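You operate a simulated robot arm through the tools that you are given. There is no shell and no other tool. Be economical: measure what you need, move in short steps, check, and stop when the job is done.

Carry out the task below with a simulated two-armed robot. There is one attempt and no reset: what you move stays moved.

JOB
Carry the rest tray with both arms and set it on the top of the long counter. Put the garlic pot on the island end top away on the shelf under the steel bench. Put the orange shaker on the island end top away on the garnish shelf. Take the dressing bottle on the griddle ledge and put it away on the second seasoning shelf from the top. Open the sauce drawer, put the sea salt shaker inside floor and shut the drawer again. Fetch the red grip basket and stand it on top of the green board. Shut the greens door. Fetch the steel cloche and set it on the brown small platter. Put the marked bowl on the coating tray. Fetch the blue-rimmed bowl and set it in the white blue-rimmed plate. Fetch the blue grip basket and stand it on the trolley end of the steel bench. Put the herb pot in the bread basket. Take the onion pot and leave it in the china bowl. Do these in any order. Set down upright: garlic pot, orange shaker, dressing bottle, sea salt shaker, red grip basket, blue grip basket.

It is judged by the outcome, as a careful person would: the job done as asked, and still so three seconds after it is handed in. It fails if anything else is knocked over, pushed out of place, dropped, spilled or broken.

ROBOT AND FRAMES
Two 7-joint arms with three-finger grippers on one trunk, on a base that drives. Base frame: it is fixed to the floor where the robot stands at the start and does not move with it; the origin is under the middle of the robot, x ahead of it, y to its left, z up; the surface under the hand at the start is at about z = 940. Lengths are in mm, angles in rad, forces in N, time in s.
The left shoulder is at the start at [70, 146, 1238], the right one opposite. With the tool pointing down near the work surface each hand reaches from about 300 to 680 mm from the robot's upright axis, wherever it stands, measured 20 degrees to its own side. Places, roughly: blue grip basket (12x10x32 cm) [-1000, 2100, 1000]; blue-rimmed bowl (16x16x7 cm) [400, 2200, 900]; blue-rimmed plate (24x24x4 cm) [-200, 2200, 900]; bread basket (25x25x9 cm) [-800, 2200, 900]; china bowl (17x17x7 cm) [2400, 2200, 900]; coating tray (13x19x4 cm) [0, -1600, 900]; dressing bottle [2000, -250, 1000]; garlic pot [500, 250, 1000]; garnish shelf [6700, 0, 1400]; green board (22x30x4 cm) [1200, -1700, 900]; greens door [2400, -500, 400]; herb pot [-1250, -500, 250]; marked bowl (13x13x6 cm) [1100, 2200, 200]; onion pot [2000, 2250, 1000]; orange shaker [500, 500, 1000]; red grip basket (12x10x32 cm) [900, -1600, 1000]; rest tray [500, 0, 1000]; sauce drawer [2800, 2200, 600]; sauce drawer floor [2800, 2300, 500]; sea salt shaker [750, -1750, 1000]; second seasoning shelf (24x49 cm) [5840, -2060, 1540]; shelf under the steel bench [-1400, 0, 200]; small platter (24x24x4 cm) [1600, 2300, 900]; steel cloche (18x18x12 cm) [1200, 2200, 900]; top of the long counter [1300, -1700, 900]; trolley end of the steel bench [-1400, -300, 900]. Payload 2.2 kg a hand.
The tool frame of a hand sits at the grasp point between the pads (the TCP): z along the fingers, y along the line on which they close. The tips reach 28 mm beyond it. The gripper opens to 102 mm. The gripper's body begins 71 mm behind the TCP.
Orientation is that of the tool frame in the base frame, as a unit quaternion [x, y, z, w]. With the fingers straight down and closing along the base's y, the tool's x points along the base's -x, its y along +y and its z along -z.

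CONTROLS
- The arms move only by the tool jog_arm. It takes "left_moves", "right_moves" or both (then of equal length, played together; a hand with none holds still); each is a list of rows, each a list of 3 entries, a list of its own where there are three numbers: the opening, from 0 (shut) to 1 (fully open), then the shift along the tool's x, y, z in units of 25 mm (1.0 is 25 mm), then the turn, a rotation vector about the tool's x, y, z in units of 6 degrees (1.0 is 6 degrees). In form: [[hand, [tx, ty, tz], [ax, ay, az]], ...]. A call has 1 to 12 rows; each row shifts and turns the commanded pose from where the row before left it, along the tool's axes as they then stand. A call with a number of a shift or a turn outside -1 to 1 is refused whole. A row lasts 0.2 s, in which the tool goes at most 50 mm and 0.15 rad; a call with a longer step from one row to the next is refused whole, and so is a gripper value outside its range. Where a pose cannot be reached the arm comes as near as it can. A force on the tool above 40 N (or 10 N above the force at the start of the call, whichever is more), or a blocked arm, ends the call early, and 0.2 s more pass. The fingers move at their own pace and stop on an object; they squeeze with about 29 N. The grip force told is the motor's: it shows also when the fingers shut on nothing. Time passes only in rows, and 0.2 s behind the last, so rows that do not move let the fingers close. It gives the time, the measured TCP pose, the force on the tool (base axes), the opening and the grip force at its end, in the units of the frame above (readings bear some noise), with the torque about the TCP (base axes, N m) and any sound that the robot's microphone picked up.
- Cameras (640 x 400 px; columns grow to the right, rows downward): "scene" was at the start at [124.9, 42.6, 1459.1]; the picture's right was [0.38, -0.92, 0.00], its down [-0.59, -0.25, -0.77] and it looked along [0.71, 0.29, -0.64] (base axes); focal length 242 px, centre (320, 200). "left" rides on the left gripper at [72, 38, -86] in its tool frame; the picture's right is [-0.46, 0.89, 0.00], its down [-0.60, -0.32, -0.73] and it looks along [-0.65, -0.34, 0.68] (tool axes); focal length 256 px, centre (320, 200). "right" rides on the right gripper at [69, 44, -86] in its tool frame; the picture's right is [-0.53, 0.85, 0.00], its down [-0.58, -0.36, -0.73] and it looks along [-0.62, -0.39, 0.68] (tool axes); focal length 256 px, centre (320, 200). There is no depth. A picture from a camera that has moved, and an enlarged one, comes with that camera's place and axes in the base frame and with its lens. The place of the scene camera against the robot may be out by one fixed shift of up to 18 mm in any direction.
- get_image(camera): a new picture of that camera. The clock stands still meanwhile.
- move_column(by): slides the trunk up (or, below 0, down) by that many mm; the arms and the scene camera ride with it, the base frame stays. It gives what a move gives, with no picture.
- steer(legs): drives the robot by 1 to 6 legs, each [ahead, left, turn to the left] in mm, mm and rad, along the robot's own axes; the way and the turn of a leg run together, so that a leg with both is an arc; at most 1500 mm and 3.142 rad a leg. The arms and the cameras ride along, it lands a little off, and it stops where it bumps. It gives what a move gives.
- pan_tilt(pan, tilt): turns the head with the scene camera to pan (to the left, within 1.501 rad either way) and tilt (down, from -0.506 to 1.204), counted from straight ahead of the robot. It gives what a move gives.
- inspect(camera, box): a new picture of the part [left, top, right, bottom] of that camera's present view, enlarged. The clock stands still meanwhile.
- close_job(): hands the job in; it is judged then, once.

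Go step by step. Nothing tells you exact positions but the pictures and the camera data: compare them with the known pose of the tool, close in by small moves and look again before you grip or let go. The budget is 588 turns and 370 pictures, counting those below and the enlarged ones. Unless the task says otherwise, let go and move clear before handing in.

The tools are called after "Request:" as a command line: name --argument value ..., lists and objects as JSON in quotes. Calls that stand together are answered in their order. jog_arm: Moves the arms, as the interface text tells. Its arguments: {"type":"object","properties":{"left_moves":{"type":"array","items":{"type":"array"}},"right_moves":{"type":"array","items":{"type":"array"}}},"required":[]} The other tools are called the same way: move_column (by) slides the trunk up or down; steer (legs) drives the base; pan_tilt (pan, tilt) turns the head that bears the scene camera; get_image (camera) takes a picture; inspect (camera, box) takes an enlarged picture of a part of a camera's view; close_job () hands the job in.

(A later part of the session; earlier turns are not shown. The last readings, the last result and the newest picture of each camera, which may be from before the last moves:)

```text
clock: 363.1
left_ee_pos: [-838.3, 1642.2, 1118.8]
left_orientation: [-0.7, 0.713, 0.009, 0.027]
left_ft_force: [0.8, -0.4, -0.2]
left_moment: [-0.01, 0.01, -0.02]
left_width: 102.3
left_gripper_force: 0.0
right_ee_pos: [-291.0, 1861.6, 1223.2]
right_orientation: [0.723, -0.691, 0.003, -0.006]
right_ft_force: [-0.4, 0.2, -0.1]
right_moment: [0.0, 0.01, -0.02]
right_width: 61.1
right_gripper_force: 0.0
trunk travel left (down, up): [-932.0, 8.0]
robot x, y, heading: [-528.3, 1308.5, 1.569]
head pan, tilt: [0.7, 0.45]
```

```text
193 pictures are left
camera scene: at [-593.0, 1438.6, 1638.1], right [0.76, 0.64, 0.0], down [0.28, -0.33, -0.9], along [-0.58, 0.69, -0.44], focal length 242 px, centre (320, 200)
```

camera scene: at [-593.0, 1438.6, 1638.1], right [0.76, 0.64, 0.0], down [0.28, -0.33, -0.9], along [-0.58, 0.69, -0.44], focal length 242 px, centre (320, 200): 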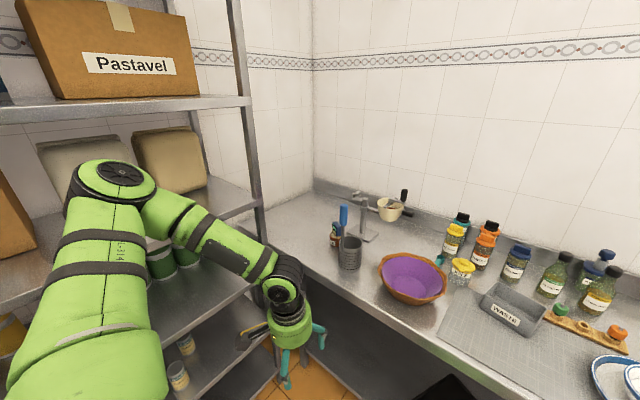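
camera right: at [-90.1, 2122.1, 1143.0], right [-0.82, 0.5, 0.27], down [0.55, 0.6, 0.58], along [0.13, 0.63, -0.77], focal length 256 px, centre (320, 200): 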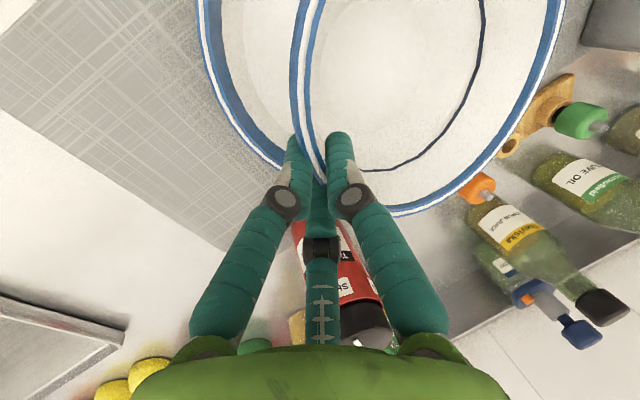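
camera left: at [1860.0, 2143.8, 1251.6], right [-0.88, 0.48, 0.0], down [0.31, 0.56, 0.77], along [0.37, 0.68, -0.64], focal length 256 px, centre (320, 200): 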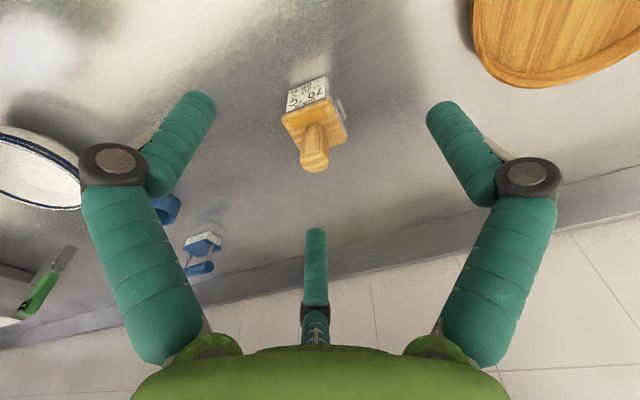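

The rack stands close on the left, so I turn the robot left and use the right hand for the blue basket (handle near (-1054,2123)). First tuck the left hand in.

Request:
jog_arm --left_moves '[[1, [0.3, -1, 0], [0, 0, 0]], [1, [0.3, -1, 0], [0, 0, 0]], [1, [0, -1, 0], [0, 0, 0]], [1, [0, -1, 0], [0, 0, 0]]]' --right_moves '[[1, [0.5, -0.5, 0], [0, 0, 0]], [1, [0.5, -0.5, 0], [0, 0, 0]], [1, [0.5, 0, 0], [0, 0, 0]], [1, [0.5, 0, 0], [0, 0, 0]]]'

Request:
steer --legs '[[0, 0, 0.94], [200, -168, 0]]'

Request:
pan_tilt --pan -0.15 --tilt 0.6

Request:
get_image --camera "scene"

Request:
get_image --camera "right"

```text
clock: 364.1
left_ee_pos: [-736.7, 1627.1, 1120.6]
left_orientation: [-0.701, 0.713, 0.008, 0.027]
left_ft_force: [-0.2, -0.5, -0.5]
left_moment: [0.01, 0.02, 0.0]
left_width: 101.8
left_gripper_force: 0.0
right_ee_pos: [-263.6, 1813.8, 1220.4]
right_orientation: [0.723, -0.691, 0.003, -0.005]
right_ft_force: [0.7, 0.3, -0.1]
right_moment: [0.05, 0.06, 0.01]
right_width: 101.9
right_gripper_force: 0.1
trunk travel left (down, up): [-932.0, 8.0]
robot x, y, heading: [-531.4, 1308.2, 1.572]
head pan, tilt: [0.7, 0.45]
```

```text
clock: 368.4
left_ee_pos: [-973.0, 1573.7, 1120.7]
left_orientation: [0.949, -0.315, -0.021, -0.022]
left_ft_force: [0.1, 0.2, 0.3]
left_moment: [0.07, -0.02, -0.02]
left_width: 102.0
left_gripper_force: 0.1
right_ee_pos: [-848.6, 2066.6, 1224.6]
right_orientation: [0.959, -0.284, 0.0, -0.009]
right_ft_force: [0.8, -0.5, -1.3]
right_moment: [-0.02, 0.03, -0.03]
right_width: 102.2
right_gripper_force: 0.1
trunk travel left (down, up): [-932.0, 8.0]
robot x, y, heading: [-594.5, 1557.7, 2.519]
head pan, tilt: [0.7, 0.45]
```

```text
clock: 369.6
left_ee_pos: [-973.2, 1574.5, 1120.6]
left_orientation: [0.949, -0.315, -0.021, -0.02]
left_ft_force: [-0.2, 1.0, -0.4]
left_moment: [0.0, 0.02, -0.01]
left_width: 101.9
left_gripper_force: 0.1
right_ee_pos: [-847.3, 2067.9, 1222.6]
right_orientation: [0.959, -0.283, 0.0, -0.007]
right_ft_force: [0.3, -0.5, 0.7]
right_moment: [0.02, 0.02, 0.02]
right_width: 101.9
right_gripper_force: 0.1
trunk travel left (down, up): [-932.0, 8.0]
robot x, y, heading: [-594.3, 1556.4, 2.519]
head pan, tilt: [-0.15, 0.6]
```

```text
192 pictures are left
camera scene: at [-700.5, 1658.5, 1624.7], right [0.7, 0.72, 0.0], down [0.41, -0.39, -0.83], along [-0.59, 0.58, -0.56], focal length 242 px, centre (320, 200)
```

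scene: 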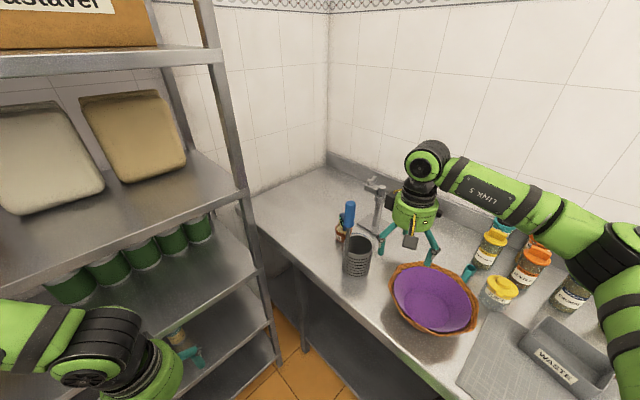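

```text
191 pictures are left
camera right: at [-815.6, 1993.6, 1308.6], right [-0.91, -0.42, -0.01], down [-0.29, 0.61, 0.74], along [-0.3, 0.67, -0.67], focal length 256 px, centre (320, 200)
```

right: 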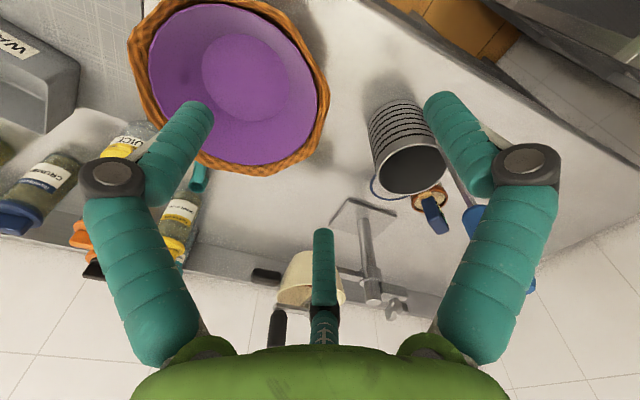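

Request:
jog_arm --right_moves '[[1, [0, 0, -1], [0, 0, 0]], [1, [0, 0, -1], [0, 0, 0]], [1, [0, 0, -0.4], [0, 0, 0]]]'

Request:
steer --legs '[[125, 0, 0]]'

Request:
jog_arm --right_moves '[[1, [-0.5, 0.6, 0], [0, 0, 0]], [1, [-0.5, 0.6, 0], [0, 0, 0]], [1, [-0.5, 0.6, 0], [0, 0, 0]], [1, [-0.5, 0.6, 0], [0, 0, 0]], [1, [0, 0, 0], [0, 0, 0]]]'

Request:
get_image --camera "scene"

Request:
get_image --camera "right"

```text
clock: 370.4
left_ee_pos: [-972.8, 1573.9, 1119.9]
left_orientation: [0.949, -0.315, -0.019, -0.021]
left_ft_force: [-0.1, 0.4, 0.3]
left_moment: [0.01, -0.01, -0.02]
left_width: 101.8
left_gripper_force: 0.1
right_ee_pos: [-847.8, 2069.7, 1280.5]
right_orientation: [0.959, -0.284, 0.001, -0.006]
right_ft_force: [0.6, 0.5, 0.4]
right_moment: [0.02, 0.02, -0.01]
right_width: 102.1
right_gripper_force: 0.0
trunk travel left (down, up): [-932.0, 8.0]
robot x, y, heading: [-589.4, 1556.1, 2.52]
head pan, tilt: [-0.15, 0.6]
```

```text
clock: 371.6
left_ee_pos: [-1070.9, 1645.1, 1121.8]
left_orientation: [0.949, -0.314, -0.022, -0.021]
left_ft_force: [-0.1, -0.4, 0.7]
left_moment: [0.04, 0.04, 0.03]
left_width: 102.4
left_gripper_force: 0.1
right_ee_pos: [-946.7, 2138.7, 1283.6]
right_orientation: [0.959, -0.283, -0.001, -0.007]
right_ft_force: [1.5, -0.4, 0.8]
right_moment: [-0.01, 0.02, -0.02]
right_width: 101.9
right_gripper_force: 0.0
trunk travel left (down, up): [-932.0, 8.0]
robot x, y, heading: [-690.9, 1628.2, 2.528]
head pan, tilt: [-0.15, 0.6]
```

```text
clock: 372.8
left_ee_pos: [-1072.4, 1646.2, 1121.1]
left_orientation: [0.949, -0.315, -0.02, -0.021]
left_ft_force: [-0.4, 0.5, 0.2]
left_moment: [-0.01, 0.01, -0.01]
left_width: 101.9
left_gripper_force: 0.1
right_ee_pos: [-1024.7, 2117.0, 1281.6]
right_orientation: [0.959, -0.283, 0.0, -0.006]
right_ft_force: [-0.4, -0.4, 0.1]
right_moment: [0.0, -0.05, 0.0]
right_width: 102.2
right_gripper_force: 0.0
trunk travel left (down, up): [-932.0, 8.0]
robot x, y, heading: [-694.3, 1630.5, 2.52]
head pan, tilt: [-0.15, 0.6]
```

```text
190 pictures are left
camera scene: at [-800.5, 1730.3, 1624.7], right [0.7, 0.72, 0.0], down [0.41, -0.39, -0.83], along [-0.59, 0.57, -0.56], focal length 242 px, centre (320, 200)
```

scene: 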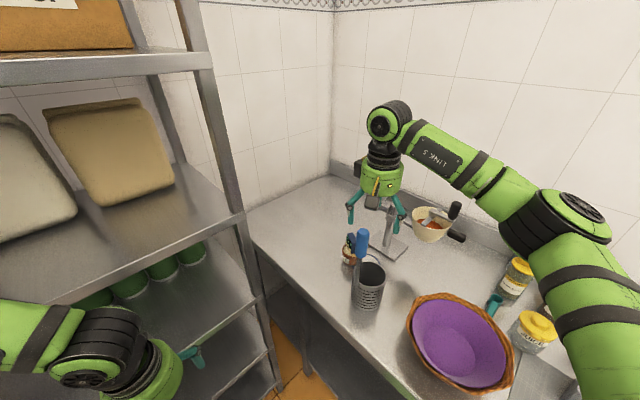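

```text
189 pictures are left
camera right: at [-991.4, 2041.9, 1368.2], right [-0.91, -0.42, -0.01], down [-0.29, 0.61, 0.74], along [-0.3, 0.67, -0.67], focal length 256 px, centre (320, 200)
```

right: 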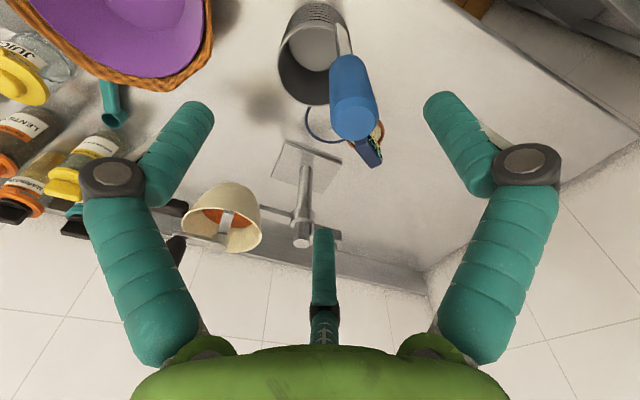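

The blue grip stands clear at about (-1054,2124). Align and lower to z≈1182.

Request:
jog_arm --right_moves '[[1, [-0.55, 0.23, 0], [0, 0, 0]], [1, [-0.55, 0.23, 0], [0, 0, 0]], [1, [0, 0, 0.6], [0, 0, 0]], [1, [0, 0, 0.6], [0, 0, 0]], [1, [0, 0, 0], [0, 0, 0]]]'

Request:
get_image --camera "right"

```text
clock: 374.0
left_ee_pos: [-1073.6, 1644.8, 1120.9]
left_orientation: [0.949, -0.314, -0.019, -0.021]
left_ft_force: [0.6, -0.7, 1.0]
left_moment: [0.01, -0.06, 0.02]
left_width: 101.7
left_gripper_force: 0.1
right_ee_pos: [-1055.2, 2122.9, 1250.3]
right_orientation: [0.959, -0.283, 0.0, -0.007]
right_ft_force: [-1.2, -0.2, 0.1]
right_moment: [0.01, 0.01, -0.05]
right_width: 101.9
right_gripper_force: 0.0
trunk travel left (down, up): [-932.0, 8.0]
robot x, y, heading: [-694.7, 1631.7, 2.526]
head pan, tilt: [-0.15, 0.6]
```

```text
188 pictures are left
camera right: at [-1021.6, 2047.8, 1337.3], right [-0.91, -0.42, -0.01], down [-0.29, 0.61, 0.74], along [-0.3, 0.67, -0.67], focal length 256 px, centre (320, 200)
```

right: 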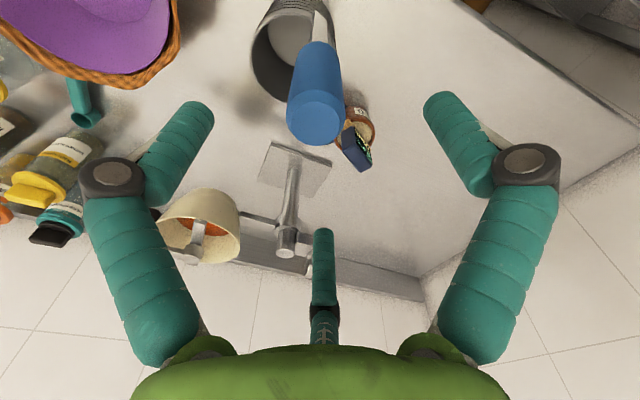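

Request:
jog_arm --right_moves '[[1, [0.1, 0, 0.7], [0, 0, 0]], [1, [0, 0, 0.7], [0, 0, 0]], [1, [0, 0, 0.7], [0, 0, 0]], [1, [0, 0, 0.6], [0, 0, 0]], [1, [0, 0, 0], [0, 0, 0]]]'

Request:
get_image --camera "right"

```text
clock: 375.2
left_ee_pos: [-1074.1, 1647.6, 1120.5]
left_orientation: [0.949, -0.314, -0.02, -0.02]
left_ft_force: [0.7, 0.4, -0.1]
left_moment: [0.02, -0.01, 0.02]
left_width: 102.1
left_gripper_force: 0.1
right_ee_pos: [-1052.9, 2121.8, 1183.9]
right_orientation: [0.959, -0.283, 0.0, -0.006]
right_ft_force: [-0.5, -0.2, -0.5]
right_moment: [0.0, 0.01, 0.0]
right_width: 102.0
right_gripper_force: 0.0
trunk travel left (down, up): [-932.0, 8.0]
robot x, y, heading: [-694.2, 1627.4, 2.521]
head pan, tilt: [-0.15, 0.6]
```

```text
187 pictures are left
camera right: at [-1020.0, 2047.5, 1269.6], right [-0.91, -0.42, -0.01], down [-0.29, 0.61, 0.74], along [-0.3, 0.67, -0.68], focal length 256 px, centre (320, 200)
```

right: 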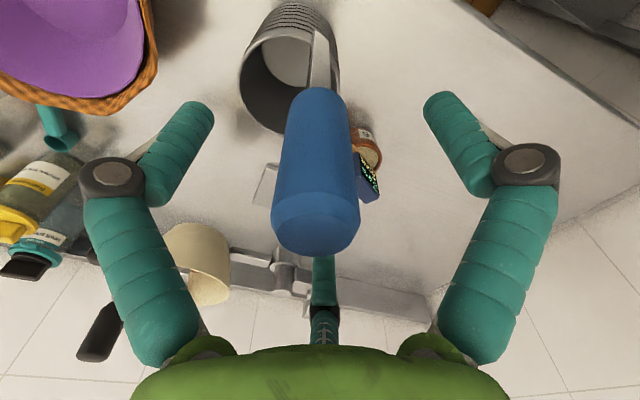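

Centred. Closing and lifting.

Request:
jog_arm --right_moves '[[0.5, [0, 0, 0], [0, 0, 0]], [0.3, [0, 0, 0], [0, 0, 0]], [0, [0, 0, 0], [0, 0, 0]], [0, [0, 0, 0], [0, 0, 0]], [0, [0, 0, 0], [0, 0, 0]], [0, [0, 0, -0.5], [0, 0, 0]], [0, [0, 0, -0.7], [0, 0, 0]], [0, [0, 0, -0.7], [0, 0, 0]], [0, [0, 0, -0.7], [0, 0, 0]], [0, [0, 0, 0], [0, 0, 0]]]'

Request:
get_image --camera "scene"

```text
clock: 377.4
left_ee_pos: [-1073.6, 1646.9, 1120.4]
left_orientation: [0.949, -0.315, -0.019, -0.02]
left_ft_force: [-0.5, 0.9, 0.6]
left_moment: [0.01, 0.01, 0.02]
left_width: 101.7
left_gripper_force: 0.0
right_ee_pos: [-1052.8, 2121.9, 1247.8]
right_orientation: [0.959, -0.283, 0.001, -0.006]
right_ft_force: [0.2, 0.1, -2.0]
right_moment: [-0.05, 0.03, -0.01]
right_width: 37.1
right_gripper_force: 29.4
trunk travel left (down, up): [-932.0, 8.0]
robot x, y, heading: [-693.7, 1628.0, 2.526]
head pan, tilt: [-0.15, 0.6]
```

```text
186 pictures are left
camera scene: at [-801.9, 1731.6, 1624.5], right [0.7, 0.72, 0.0], down [0.41, -0.39, -0.82], along [-0.59, 0.57, -0.57], focal length 242 px, centre (320, 200)
```

scene: 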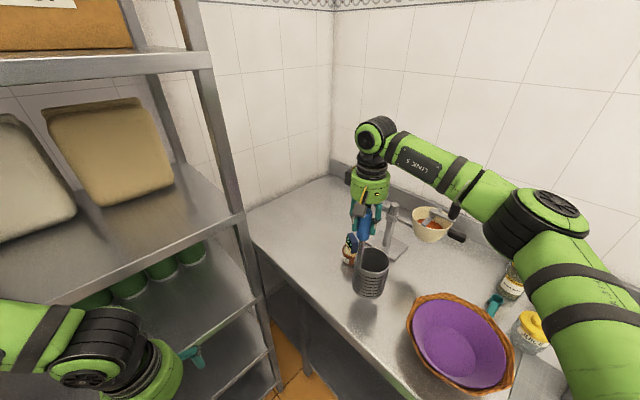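

Held and lifted. I move straight back from the counter, turn to face the steel bench and drive down to its trolley end.

Request:
steer --legs '[[-173, 245, 0], [-215, -153, 0], [0, 0, 0.617]]'

Request:
pan_tilt --pan 0.3 --tilt 0.5

Request:
get_image --camera "scene"

```text
clock: 382.7
left_ee_pos: [-742.5, 1117.7, 1120.9]
left_orientation: [1.0, -0.001, -0.025, -0.013]
left_ft_force: [-0.8, 0.1, -0.9]
left_moment: [-0.01, 0.0, 0.0]
left_width: 102.1
left_gripper_force: 0.1
right_ee_pos: [-1007.0, 1512.7, 1247.8]
right_orientation: [1.0, 0.031, -0.001, -0.006]
right_ft_force: [0.1, 0.1, -3.2]
right_moment: [-0.06, -0.02, -0.03]
right_width: 36.9
right_gripper_force: 29.6
trunk travel left (down, up): [-932.0, 8.0]
robot x, y, heading: [-431.0, 1331.4, -3.121]
head pan, tilt: [-0.15, 0.6]
```

```text
clock: 383.6
left_ee_pos: [-741.5, 1115.7, 1120.3]
left_orientation: [1.0, -0.001, -0.026, -0.013]
left_ft_force: [0.1, 0.2, -0.5]
left_moment: [0.04, -0.02, 0.03]
left_width: 101.9
left_gripper_force: 0.1
right_ee_pos: [-1008.3, 1511.6, 1248.0]
right_orientation: [1.0, 0.031, 0.0, -0.006]
right_ft_force: [0.3, 0.4, -2.5]
right_moment: [-0.07, 0.0, -0.01]
right_width: 36.5
right_gripper_force: 29.0
trunk travel left (down, up): [-932.0, 8.0]
robot x, y, heading: [-425.7, 1329.8, -3.123]
head pan, tilt: [0.3, 0.499]
```

```text
185 pictures are left
camera scene: at [-568.4, 1310.6, 1633.6], right [-0.31, 0.95, 0.0], down [0.46, 0.15, -0.88], along [-0.83, -0.27, -0.48], focal length 242 px, centre (320, 200)
```

scene: 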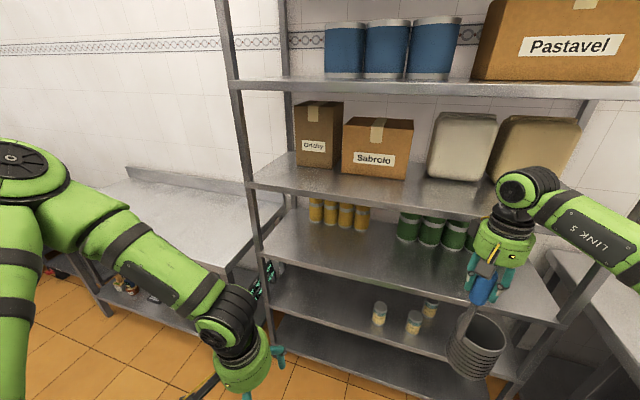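

Request:
steer --legs '[[0, 0, -0.02], [0, 1400, 0], [0, 400, 0]]'

Request:
pan_tilt --pan 0.0 --tilt 0.55

Request:
get_image --camera "scene"

```text
clock: 393.0
left_ee_pos: [-722.3, -666.2, 1120.4]
left_orientation: [1.0, -0.004, -0.026, -0.012]
left_ft_force: [1.0, 1.1, -0.1]
left_moment: [0.01, 0.02, 0.01]
left_width: 102.0
left_gripper_force: 0.1
right_ee_pos: [-987.2, -270.5, 1248.6]
right_orientation: [1.0, 0.029, -0.001, -0.005]
right_ft_force: [-0.3, 0.2, -3.2]
right_moment: [-0.08, 0.03, -0.01]
right_width: 36.6
right_gripper_force: 29.6
trunk travel left (down, up): [-932.0, 8.0]
robot x, y, heading: [-405.1, -456.0, -3.128]
head pan, tilt: [0.3, 0.499]
```

```text
clock: 393.8
left_ee_pos: [-722.6, -669.5, 1121.2]
left_orientation: [1.0, -0.002, -0.025, -0.013]
left_ft_force: [-0.3, 0.6, -0.7]
left_moment: [0.01, 0.0, 0.0]
left_width: 102.1
left_gripper_force: 0.0
right_ee_pos: [-985.1, -274.4, 1247.7]
right_orientation: [1.0, 0.028, -0.001, -0.007]
right_ft_force: [0.3, -0.1, -3.5]
right_moment: [-0.11, -0.01, 0.01]
right_width: 36.8
right_gripper_force: 29.1
trunk travel left (down, up): [-932.0, 8.0]
robot x, y, heading: [-404.3, -460.2, -3.127]
head pan, tilt: [0.0, 0.55]
```

```text
184 pictures are left
camera scene: at [-551.1, -449.6, 1629.0], right [-0.01, 1.0, 0.0], down [0.52, 0.01, -0.85], along [-0.85, -0.01, -0.52], focal length 242 px, centre (320, 200)
```

scene: 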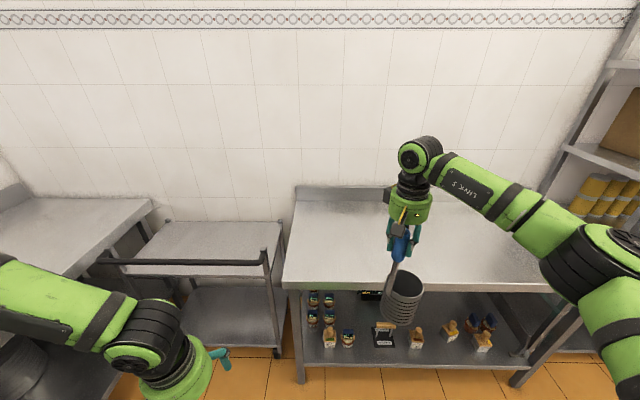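

The bench's trolley end is its left end here (y≈-586). I place the basket around (-1370,-350).

Request:
steer --legs '[[0, 125, 0], [355, 0, 0]]'

Request:
get_image --camera "scene"

```text
clock: 396.9
left_ee_pos: [-1068.6, -796.8, 1121.7]
left_orientation: [1.0, -0.002, -0.027, -0.014]
left_ft_force: [-0.1, 0.6, -0.2]
left_moment: [0.0, 0.02, 0.03]
left_width: 102.0
left_gripper_force: 0.0
right_ee_pos: [-1331.8, -402.4, 1250.4]
right_orientation: [1.0, 0.029, -0.003, -0.005]
right_ft_force: [0.5, -0.4, -3.1]
right_moment: [-0.06, 0.02, -0.03]
right_width: 36.5
right_gripper_force: 29.3
trunk travel left (down, up): [-932.0, 8.0]
robot x, y, heading: [-756.0, -586.9, -3.125]
head pan, tilt: [0.0, 0.55]
```

```text
183 pictures are left
camera scene: at [-896.6, -576.6, 1629.4], right [-0.02, 1.0, 0.0], down [0.52, 0.01, -0.85], along [-0.85, -0.01, -0.52], focal length 242 px, centre (320, 200)
```

scene: 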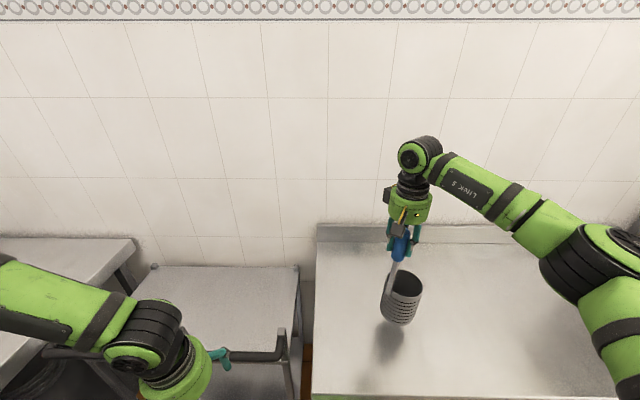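

Request:
jog_arm --right_moves '[[0, [0, 0, 0.7], [0, 0, 0]], [0, [0, 0, 0.7], [0, 0, 0]], [0, [0, 0, 0.6], [0, 0, 0]], [0, [0, 0, 0.3], [0, 0, 0]], [0, [0, 0, 0], [0, 0, 0]]]'

Request:
jog_arm --right_moves '[[0, [0, 0, 0.15], [0, 0, 0]], [0, [0, 0, 0.15], [0, 0, 0]], [0, [0, 0, 0], [0, 0, 0]]]'

```text
clock: 398.1
left_ee_pos: [-1070.3, -797.0, 1119.9]
left_orientation: [1.0, -0.002, -0.026, -0.013]
left_ft_force: [0.2, -0.8, 0.7]
left_moment: [0.0, 0.03, -0.02]
left_width: 102.0
left_gripper_force: 0.1
right_ee_pos: [-1335.5, -401.6, 1191.5]
right_orientation: [1.0, 0.03, -0.001, -0.007]
right_ft_force: [0.5, 0.0, -3.0]
right_moment: [-0.05, -0.04, 0.02]
right_width: 36.7
right_gripper_force: 28.7
trunk travel left (down, up): [-932.0, 8.0]
robot x, y, heading: [-754.1, -583.9, -3.121]
head pan, tilt: [0.0, 0.55]
```

```text
clock: 398.9
left_ee_pos: [-1069.3, -796.7, 1121.6]
left_orientation: [1.0, -0.002, -0.026, -0.014]
left_ft_force: [0.4, 0.1, -0.1]
left_moment: [0.0, 0.0, 0.04]
left_width: 101.8
left_gripper_force: 0.2
right_ee_pos: [-1333.8, -402.7, 1187.8]
right_orientation: [1.0, 0.03, -0.004, -0.007]
right_ft_force: [0.8, -0.4, 9.7]
right_moment: [0.44, 0.15, -0.05]
right_width: 36.7
right_gripper_force: 29.1
trunk travel left (down, up): [-932.0, 8.0]
robot x, y, heading: [-756.7, -587.4, -3.121]
head pan, tilt: [0.0, 0.55]
```

Contact. A touch more, then release and rise.

Request:
jog_arm --right_moves '[[0, [0, 0, 0.06], [0, 0, 0]], [0.4, [0, 0, 0], [0, 0, 0]], [0.8, [0, 0, 0], [0, 0, 0]], [1, [0, 0, 0], [0, 0, 0]], [1, [0, 0, -0.6], [0, 0, 0]], [1, [0, 0, -0.8], [0, 0, 0]], [1, [0, 0, -0.8], [0, 0, 0]], [1, [0, 0, -0.8], [0, 0, 0]]]'

Request:
get_image --camera "scene"

```text
clock: 400.7
left_ee_pos: [-1072.3, -798.4, 1120.1]
left_orientation: [1.0, -0.002, -0.024, -0.014]
left_ft_force: [-0.7, 0.2, -1.0]
left_moment: [-0.01, 0.03, -0.02]
left_width: 101.9
left_gripper_force: 0.0
right_ee_pos: [-1334.5, -403.5, 1256.8]
right_orientation: [1.0, 0.03, -0.001, -0.007]
right_ft_force: [0.2, 0.2, -0.1]
right_moment: [-0.03, -0.03, 0.01]
right_width: 101.9
right_gripper_force: 0.1
trunk travel left (down, up): [-932.0, 8.0]
robot x, y, heading: [-759.8, -585.9, -3.122]
head pan, tilt: [0.0, 0.55]
```

```text
182 pictures are left
camera scene: at [-899.8, -577.7, 1629.1], right [-0.02, 1.0, 0.0], down [0.52, 0.01, -0.85], along [-0.85, -0.01, -0.52], focal length 242 px, centre (320, 200)
```

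scene: 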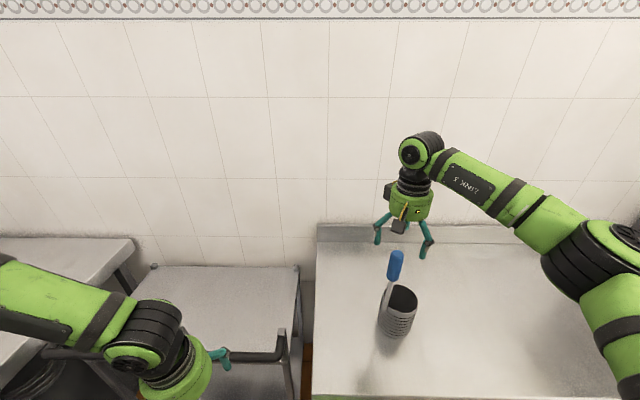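

The blue basket stands at the trolley end. Now the herb pot under the bench: I back off, lower the trunk and look at the lower shelf.

Request:
steer --legs '[[-330, 0, 0]]'

Request:
move_column --by -600

Request:
pan_tilt --pan 0.0 --tilt 0.6

Request:
get_image --camera "scene"

```text
clock: 402.9
left_ee_pos: [-746.8, -794.0, 1119.0]
left_orientation: [1.0, -0.002, -0.025, -0.013]
left_ft_force: [0.2, -0.1, -0.1]
left_moment: [0.03, -0.03, -0.03]
left_width: 102.3
left_gripper_force: 0.0
right_ee_pos: [-1010.4, -398.7, 1255.4]
right_orientation: [0.999, 0.031, 0.0, -0.006]
right_ft_force: [-1.1, 1.0, 0.0]
right_moment: [0.03, -0.04, -0.03]
right_width: 101.7
right_gripper_force: 0.2
trunk travel left (down, up): [-932.0, 8.0]
robot x, y, heading: [-427.5, -576.9, -3.121]
head pan, tilt: [0.0, 0.55]
```

```text
refused: -600 is not a number from -400 to 400
```

```text
clock: 403.5
left_ee_pos: [-743.6, -793.3, 1119.1]
left_orientation: [1.0, -0.001, -0.026, -0.014]
left_ft_force: [0.4, 0.1, 0.9]
left_moment: [0.03, -0.05, 0.0]
left_width: 102.3
left_gripper_force: 0.1
right_ee_pos: [-1009.7, -397.5, 1255.9]
right_orientation: [0.999, 0.032, 0.0, -0.007]
right_ft_force: [0.8, 0.3, -0.7]
right_moment: [0.0, 0.01, -0.01]
right_width: 101.9
right_gripper_force: 0.1
trunk travel left (down, up): [-932.0, 8.0]
robot x, y, heading: [-426.8, -580.0, -3.124]
head pan, tilt: [0.0, 0.6]
```

```text
181 pictures are left
camera scene: at [-572.4, -572.1, 1624.4], right [-0.02, 1.0, 0.0], down [0.57, 0.01, -0.82], along [-0.82, -0.02, -0.57], focal length 242 px, centre (320, 200)
```

scene: 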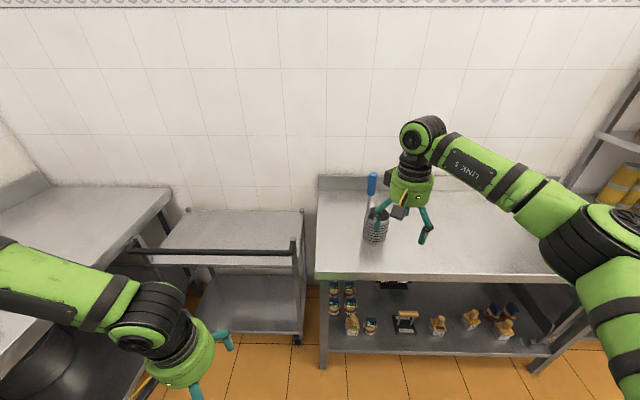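

Request:
jog_arm --right_moves '[[1, [1, 0, 0], [0, 0, 0]], [1, [1, 0, 0], [0, 0, 0]], [1, [1, 0, 0], [0, 0, 0]], [1, [1, 0, 0], [0, 0, 0]], [1, [1, 0, 0], [0, 0, 0]], [1, [1, 0, 0], [0, 0, 0]], [1, [1, 0, 0], [0, 0, 0]], [1, [0, 0, 0], [0, 0, 0]]]'

Request:
move_column --by -400

Request:
move_column --by -300

Request:
get_image --camera "scene"

```text
clock: 405.3
left_ee_pos: [-742.8, -792.3, 1120.9]
left_orientation: [1.0, -0.001, -0.026, -0.013]
left_ft_force: [-0.4, 0.2, -0.4]
left_moment: [-0.01, -0.01, 0.02]
left_width: 101.9
left_gripper_force: 0.1
right_ee_pos: [-833.2, -386.4, 1256.6]
right_orientation: [1.0, 0.031, -0.001, -0.007]
right_ft_force: [-0.9, -0.5, 0.5]
right_moment: [-0.01, -0.01, 0.01]
right_width: 102.3
right_gripper_force: 0.0
trunk travel left (down, up): [-932.0, 8.0]
robot x, y, heading: [-428.5, -580.8, -3.123]
head pan, tilt: [0.0, 0.6]
```

```text
clock: 409.1
left_ee_pos: [-742.1, -792.7, 720.4]
left_orientation: [1.0, -0.002, -0.025, -0.013]
left_ft_force: [-0.1, 0.7, -0.1]
left_moment: [0.01, -0.01, 0.04]
left_width: 102.2
left_gripper_force: 0.2
right_ee_pos: [-833.8, -386.9, 855.1]
right_orientation: [0.999, 0.032, -0.002, -0.007]
right_ft_force: [-0.2, -0.6, -0.1]
right_moment: [0.0, -0.02, 0.03]
right_width: 101.9
right_gripper_force: 0.0
trunk travel left (down, up): [-532.0, 408.0]
robot x, y, heading: [-429.3, -573.0, -3.125]
head pan, tilt: [0.0, 0.6]
```

```text
clock: 412.1
left_ee_pos: [-743.3, -793.5, 421.7]
left_orientation: [1.0, -0.001, -0.026, -0.014]
left_ft_force: [-0.3, -1.0, -0.2]
left_moment: [-0.01, 0.02, -0.01]
left_width: 101.8
left_gripper_force: 0.0
right_ee_pos: [-833.0, -386.5, 555.5]
right_orientation: [0.999, 0.032, -0.001, -0.007]
right_ft_force: [0.4, 0.3, -0.3]
right_moment: [0.01, 0.03, -0.05]
right_width: 101.9
right_gripper_force: 0.1
trunk travel left (down, up): [-232.0, 708.0]
robot x, y, heading: [-429.7, -580.9, -3.124]
head pan, tilt: [0.0, 0.6]
```

```text
180 pictures are left
camera scene: at [-570.6, -572.1, 924.6], right [-0.02, 1.0, 0.0], down [0.56, 0.01, -0.83], along [-0.82, -0.02, -0.56], focal length 242 px, centre (320, 200)
```

scene: 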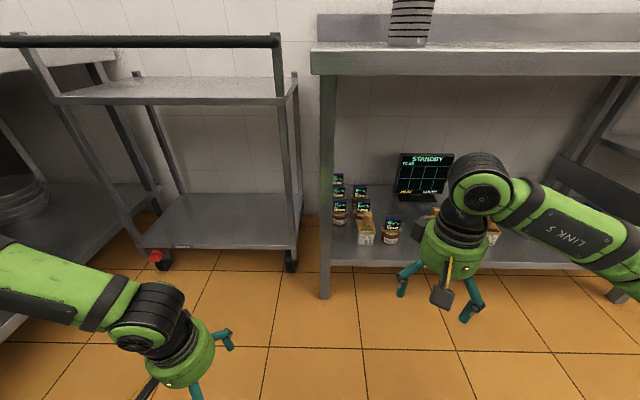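

Request:
inspect --camera "scene" --box '[310, 140, 470, 280]'

Request:
pan_tilt --pan -0.6 --tilt 0.5

Request:
get_image --camera "scene"

```text
2.86 times, centred on (390, 210) of scene
camera zoom: at [-570.6, -572.1, 924.6], right [-0.02, 1.0, 0.0], down [0.56, 0.01, -0.83], along [-0.82, -0.02, -0.56], focal length 691 px, centre (120, 171)
```

zoom: 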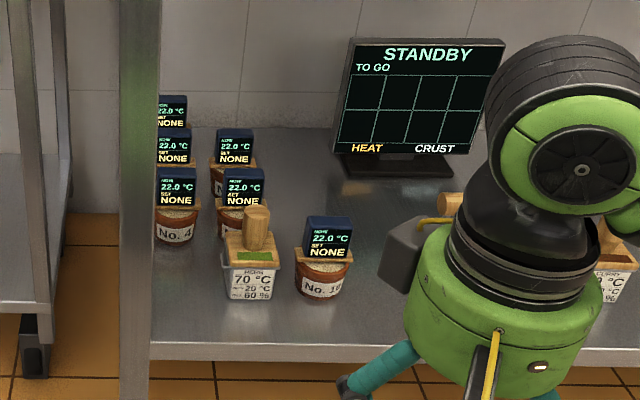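

```text
clock: 413.1
left_ee_pos: [-743.1, -792.7, 421.1]
left_orientation: [1.0, -0.003, -0.025, -0.013]
left_ft_force: [0.4, -1.0, -0.1]
left_moment: [0.01, 0.02, 0.01]
left_width: 102.0
left_gripper_force: 0.0
right_ee_pos: [-835.1, -386.3, 555.5]
right_orientation: [0.999, 0.031, -0.001, -0.007]
right_ft_force: [-0.4, 0.6, 0.0]
right_moment: [0.0, -0.01, 0.03]
right_width: 101.9
right_gripper_force: 0.0
trunk travel left (down, up): [-232.0, 708.0]
robot x, y, heading: [-427.0, -579.3, -3.122]
head pan, tilt: [-0.6, 0.499]
```

```text
178 pictures are left
camera scene: at [-558.3, -520.5, 933.7], right [0.55, 0.84, 0.0], down [0.4, -0.26, -0.88], along [-0.73, 0.48, -0.48], focal length 242 px, centre (320, 200)
```

scene: 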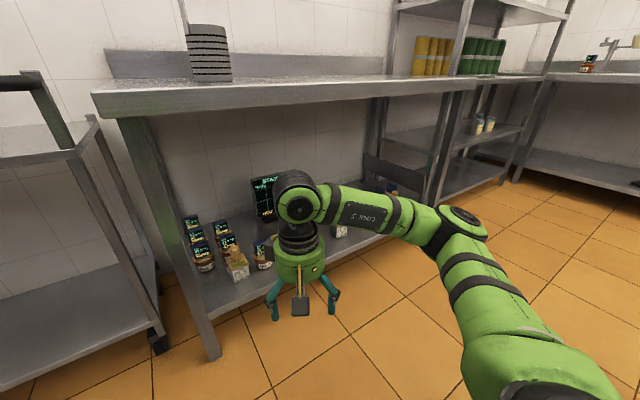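

The herb pot seems to be the square pot with wooden knob at about (-1310,-398) on the shelf; its knob is the safest grip as neighbours stand close. I lower further and go in under the bench.

Request:
move_column --by -110

Request:
steer --legs '[[0, 0, -0.018], [310, 0, 0]]'

Request:
get_image --camera "right"

Request:
pan_tilt --pan -0.1 --tilt 0.7

Request:
get_image --camera "scene"

```text
clock: 414.5
left_ee_pos: [-742.6, -792.9, 311.4]
left_orientation: [1.0, 0.0, -0.025, -0.014]
left_ft_force: [0.2, -0.9, -0.6]
left_moment: [0.03, 0.02, 0.0]
left_width: 101.8
left_gripper_force: 0.1
right_ee_pos: [-833.8, -385.9, 445.5]
right_orientation: [0.999, 0.032, -0.001, -0.007]
right_ft_force: [-0.5, 1.0, 0.3]
right_moment: [0.0, -0.02, -0.01]
right_width: 101.9
right_gripper_force: 0.0
trunk travel left (down, up): [-122.0, 818.0]
robot x, y, heading: [-428.5, -578.3, -3.123]
head pan, tilt: [-0.6, 0.499]
```

```text
clock: 417.0
left_ee_pos: [-1060.5, -786.8, 310.2]
left_orientation: [1.0, -0.009, -0.025, -0.013]
left_ft_force: [0.0, 0.0, 0.3]
left_moment: [0.0, 0.01, 0.0]
left_width: 102.1
left_gripper_force: 0.1
right_ee_pos: [-1142.8, -380.1, 445.4]
right_orientation: [1.0, 0.023, 0.0, -0.007]
right_ft_force: [-0.6, -0.1, 0.2]
right_moment: [-0.02, 0.01, -0.02]
right_width: 102.0
right_gripper_force: 0.1
trunk travel left (down, up): [-122.0, 818.0]
robot x, y, heading: [-739.8, -579.2, -3.145]
head pan, tilt: [-0.6, 0.499]
```

```text
177 pictures are left
camera right: at [-1073.0, -421.3, 532.2], right [-0.5, -0.87, -0.01], down [-0.59, 0.33, 0.74], along [-0.64, 0.37, -0.68], focal length 256 px, centre (320, 200)
```

right: 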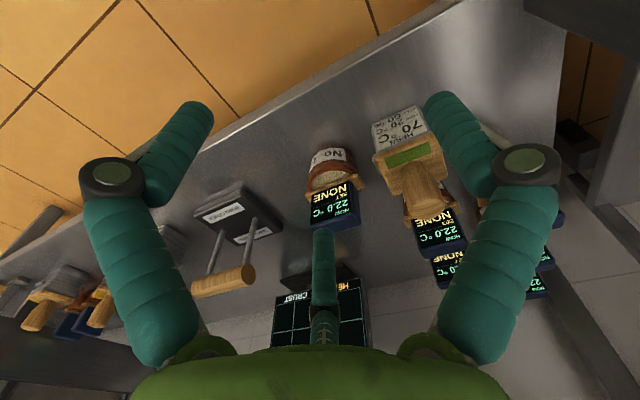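

```text
clock: 417.9
left_ee_pos: [-1061.2, -787.7, 311.4]
left_orientation: [1.0, -0.009, -0.025, -0.013]
left_ft_force: [0.3, 0.5, -0.1]
left_moment: [0.02, 0.02, -0.01]
left_width: 102.0
left_gripper_force: 0.1
right_ee_pos: [-1142.8, -380.7, 446.7]
right_orientation: [1.0, 0.022, -0.001, -0.008]
right_ft_force: [-0.2, 0.5, 0.1]
right_moment: [-0.02, 0.03, 0.0]
right_width: 101.9
right_gripper_force: 0.1
trunk travel left (down, up): [-122.0, 818.0]
robot x, y, heading: [-744.8, -581.5, -3.142]
head pan, tilt: [-0.099, 0.7]
```

```text
176 pictures are left
camera scene: at [-880.1, -561.3, 806.0], right [0.1, 0.99, 0.0], down [0.64, -0.06, -0.77], along [-0.76, 0.08, -0.64], focal length 242 px, centre (320, 200)
```

scene: 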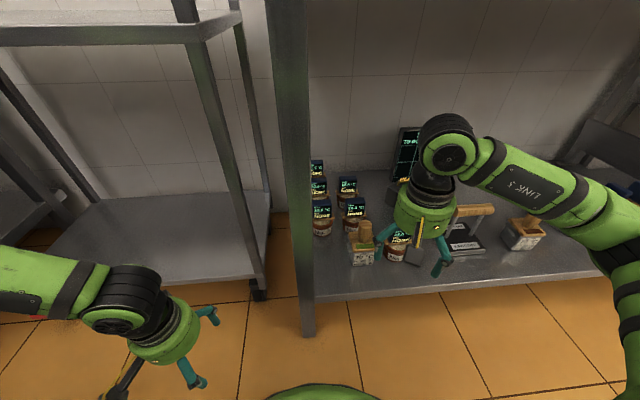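

Request:
inspect --camera "right" --box '[340, 80, 500, 240]'

Request:
jog_arm --right_moves '[[1, [-0.9, 0.2, 0], [0, 0, 0]], [1, [-0.9, 0.2, 0], [0, 0, 0]], [1, [-0.9, 0.2, 0], [0, 0, 0]], [0.8, [-0.9, 0.2, 0], [0, 0, 0]], [0.7, [-0.9, 0.2, 0], [0, 0, 0]], [0.6, [-0.9, 0.2, 0], [0, 0, 0]], [0.6, [-0.9, 0.2, 0], [0, 0, 0]], [0.6, [-0.7, 0.1, 0], [0, 0, 0]]]'

Request:
get_image --camera "right"

```text
2.50 times, centred on (420, 160) of right
camera zoom: at [-1073.0, -421.3, 532.3], right [-0.5, -0.87, -0.01], down [-0.59, 0.33, 0.74], along [-0.64, 0.37, -0.68], focal length 640 px, centre (70, 300)
```

zoom: 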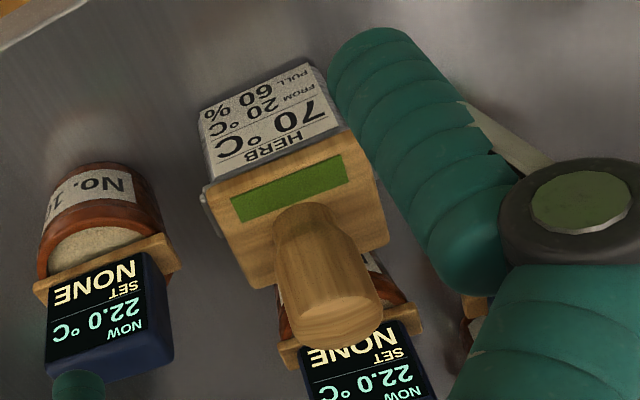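

```text
clock: 419.7
left_ee_pos: [-1060.7, -787.3, 310.5]
left_orientation: [1.0, -0.01, -0.025, -0.014]
left_ft_force: [0.6, 0.0, -0.9]
left_moment: [0.0, -0.02, -0.01]
left_width: 101.8
left_gripper_force: 0.0
right_ee_pos: [-1318.0, -426.1, 447.1]
right_orientation: [1.0, 0.023, -0.003, -0.005]
right_ft_force: [-0.2, 0.3, 0.2]
right_moment: [0.02, 0.0, -0.02]
right_width: 61.2
right_gripper_force: 0.1
trunk travel left (down, up): [-122.0, 818.0]
robot x, y, heading: [-741.4, -577.3, -3.148]
head pan, tilt: [-0.099, 0.7]
```

```text
174 pictures are left
camera right: at [-1247.3, -467.1, 533.1], right [-0.5, -0.87, -0.01], down [-0.59, 0.33, 0.74], along [-0.64, 0.37, -0.68], focal length 256 px, centre (320, 200)
```

right: 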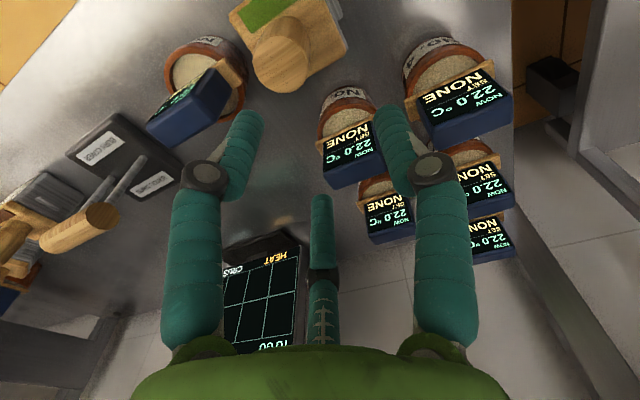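

The label reads HERB. Triangulated, its knob top is at about (-1284,-418,374). I correct and lower.

Request:
jog_arm --right_moves '[[0.6, [0.7, -0.15, 0], [0, 0, 0]], [0.6, [0.66, -0.15, 0], [0, 0, 0]], [0.6, [0, 0, 0.7], [0, 0, 0]], [0.6, [0, 0, 0.5], [0, 0, 0]], [0.6, [0, 0, 0], [0, 0, 0]]]'

Request:
get_image --camera "right"

Request:
inspect --camera "scene" --box '[290, 160, 490, 310]'

```text
clock: 420.9
left_ee_pos: [-1060.2, -786.9, 311.1]
left_orientation: [1.0, -0.01, -0.025, -0.013]
left_ft_force: [-0.7, -0.3, -0.3]
left_moment: [-0.01, 0.03, -0.01]
left_width: 102.1
left_gripper_force: 0.1
right_ee_pos: [-1282.9, -416.1, 417.2]
right_orientation: [1.0, 0.022, -0.001, -0.007]
right_ft_force: [-1.4, 0.4, 0.2]
right_moment: [0.0, -0.01, -0.01]
right_width: 61.2
right_gripper_force: 0.0
trunk travel left (down, up): [-122.0, 818.0]
robot x, y, heading: [-743.4, -579.9, -3.144]
head pan, tilt: [-0.099, 0.7]
```

```text
173 pictures are left
camera right: at [-1212.8, -456.7, 503.0], right [-0.5, -0.87, -0.01], down [-0.59, 0.33, 0.74], along [-0.64, 0.37, -0.68], focal length 256 px, centre (320, 200)
```

right: 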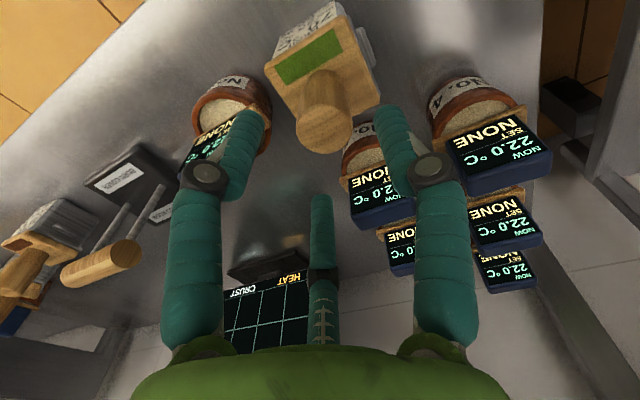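

```text
2.67 times, centred on (390, 235) of scene
camera zoom: at [-880.1, -561.4, 806.0], right [0.1, 1.0, 0.0], down [0.64, -0.06, -0.76], along [-0.76, 0.08, -0.64], focal length 645 px, centre (133, 107)
```

zoom: 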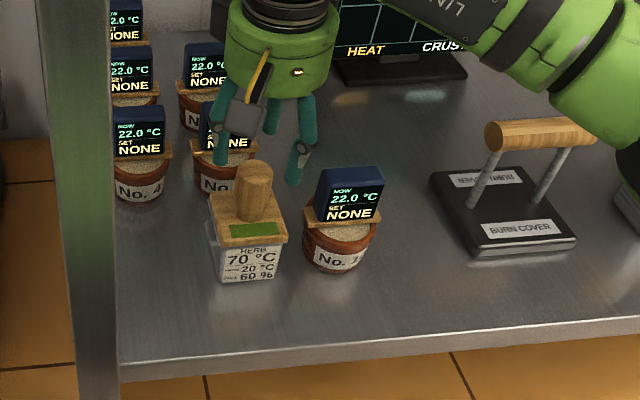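

Request:
jog_arm --right_moves '[[0.6, [0, 0, 0.75], [0, 0, 0]], [0.6, [0, 0, 0.75], [0, 0, 0]], [0.6, [0, 0, 0.7], [0, 0, 0]], [0.6, [0, 0, 0], [0, 0, 0]]]'

Request:
get_image --camera "right"

```text
clock: 421.9
left_ee_pos: [-1059.7, -787.6, 311.4]
left_orientation: [1.0, -0.01, -0.025, -0.013]
left_ft_force: [-0.4, 1.0, 0.0]
left_moment: [-0.01, 0.01, 0.01]
left_width: 102.2
left_gripper_force: 0.1
right_ee_pos: [-1283.1, -415.4, 361.9]
right_orientation: [1.0, 0.023, -0.001, -0.006]
right_ft_force: [0.5, -0.1, 0.2]
right_moment: [0.0, 0.05, 0.0]
right_width: 61.4
right_gripper_force: 0.1
trunk travel left (down, up): [-122.0, 818.0]
robot x, y, heading: [-740.2, -583.0, -3.141]
head pan, tilt: [-0.099, 0.7]
```

```text
171 pictures are left
camera right: at [-1213.4, -457.2, 447.6], right [-0.5, -0.87, -0.01], down [-0.59, 0.33, 0.74], along [-0.64, 0.37, -0.68], focal length 256 px, centre (320, 200)
```

right: 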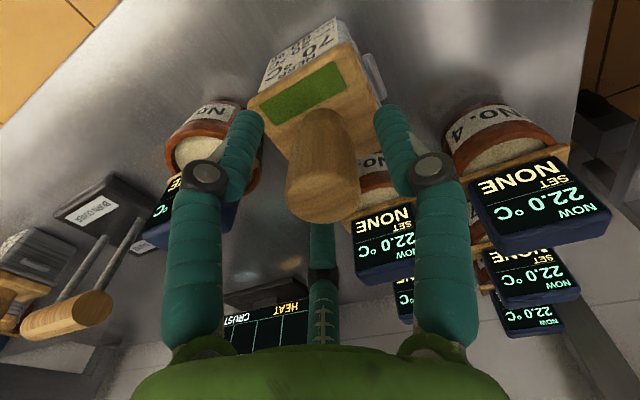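

Request:
jog_arm --right_moves '[[0.4, [0, 0, 0], [0, 0, 0]], [0, [0, 0, 0], [0, 0, 0]], [0, [0, 0, 0], [0, 0, 0]], [0, [0, 0, 0], [0, 0, 0]], [0, [0, 0, -0.4], [0, 0, 0]], [0, [0, 0, -0.6], [0, 0, 0]], [0, [0, 0, 0], [0, 0, 0]]]'

Request:
get_image --camera "right"

Request:
inspect --camera "scene" --box '[290, 160, 490, 310]'

```text
clock: 423.5
left_ee_pos: [-1058.9, -787.4, 311.3]
left_orientation: [1.0, -0.009, -0.025, -0.013]
left_ft_force: [-0.9, 0.2, 0.0]
left_moment: [0.01, 0.0, 0.0]
left_width: 102.2
left_gripper_force: 0.0
right_ee_pos: [-1283.4, -414.3, 386.5]
right_orientation: [1.0, 0.022, -0.001, -0.007]
right_ft_force: [0.1, 0.2, -3.2]
right_moment: [0.0, 0.01, 0.04]
right_width: 32.1
right_gripper_force: 29.2
trunk travel left (down, up): [-122.0, 818.0]
robot x, y, heading: [-741.3, -577.1, -3.142]
head pan, tilt: [-0.099, 0.7]
```

```text
170 pictures are left
camera right: at [-1212.7, -456.6, 472.4], right [-0.5, -0.87, -0.01], down [-0.59, 0.33, 0.74], along [-0.64, 0.37, -0.68], focal length 256 px, centre (320, 200)
```

right: 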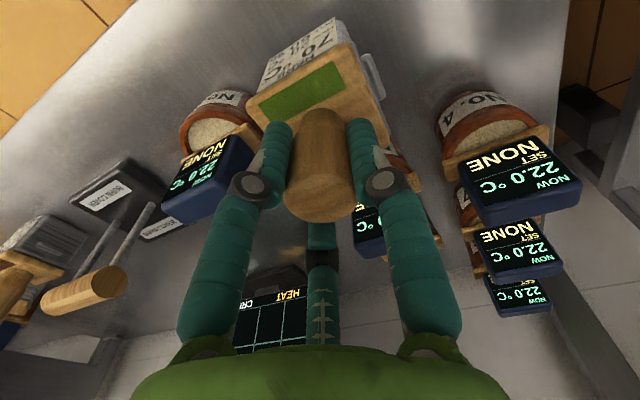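

```text
2.67 times, centred on (390, 235) of scene
camera zoom: at [-880.4, -561.3, 805.9], right [0.1, 1.0, 0.0], down [0.64, -0.06, -0.76], along [-0.76, 0.08, -0.64], focal length 645 px, centre (133, 107)
```

zoom: 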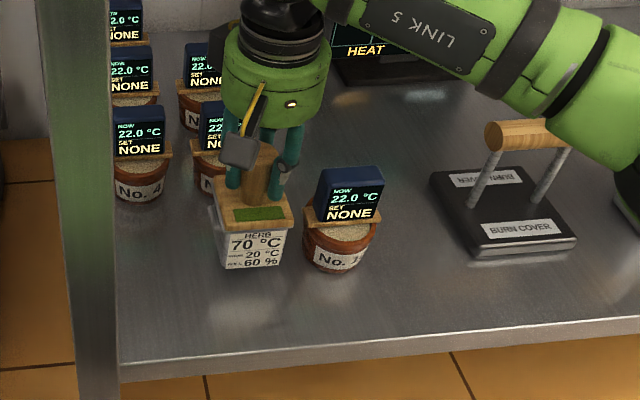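

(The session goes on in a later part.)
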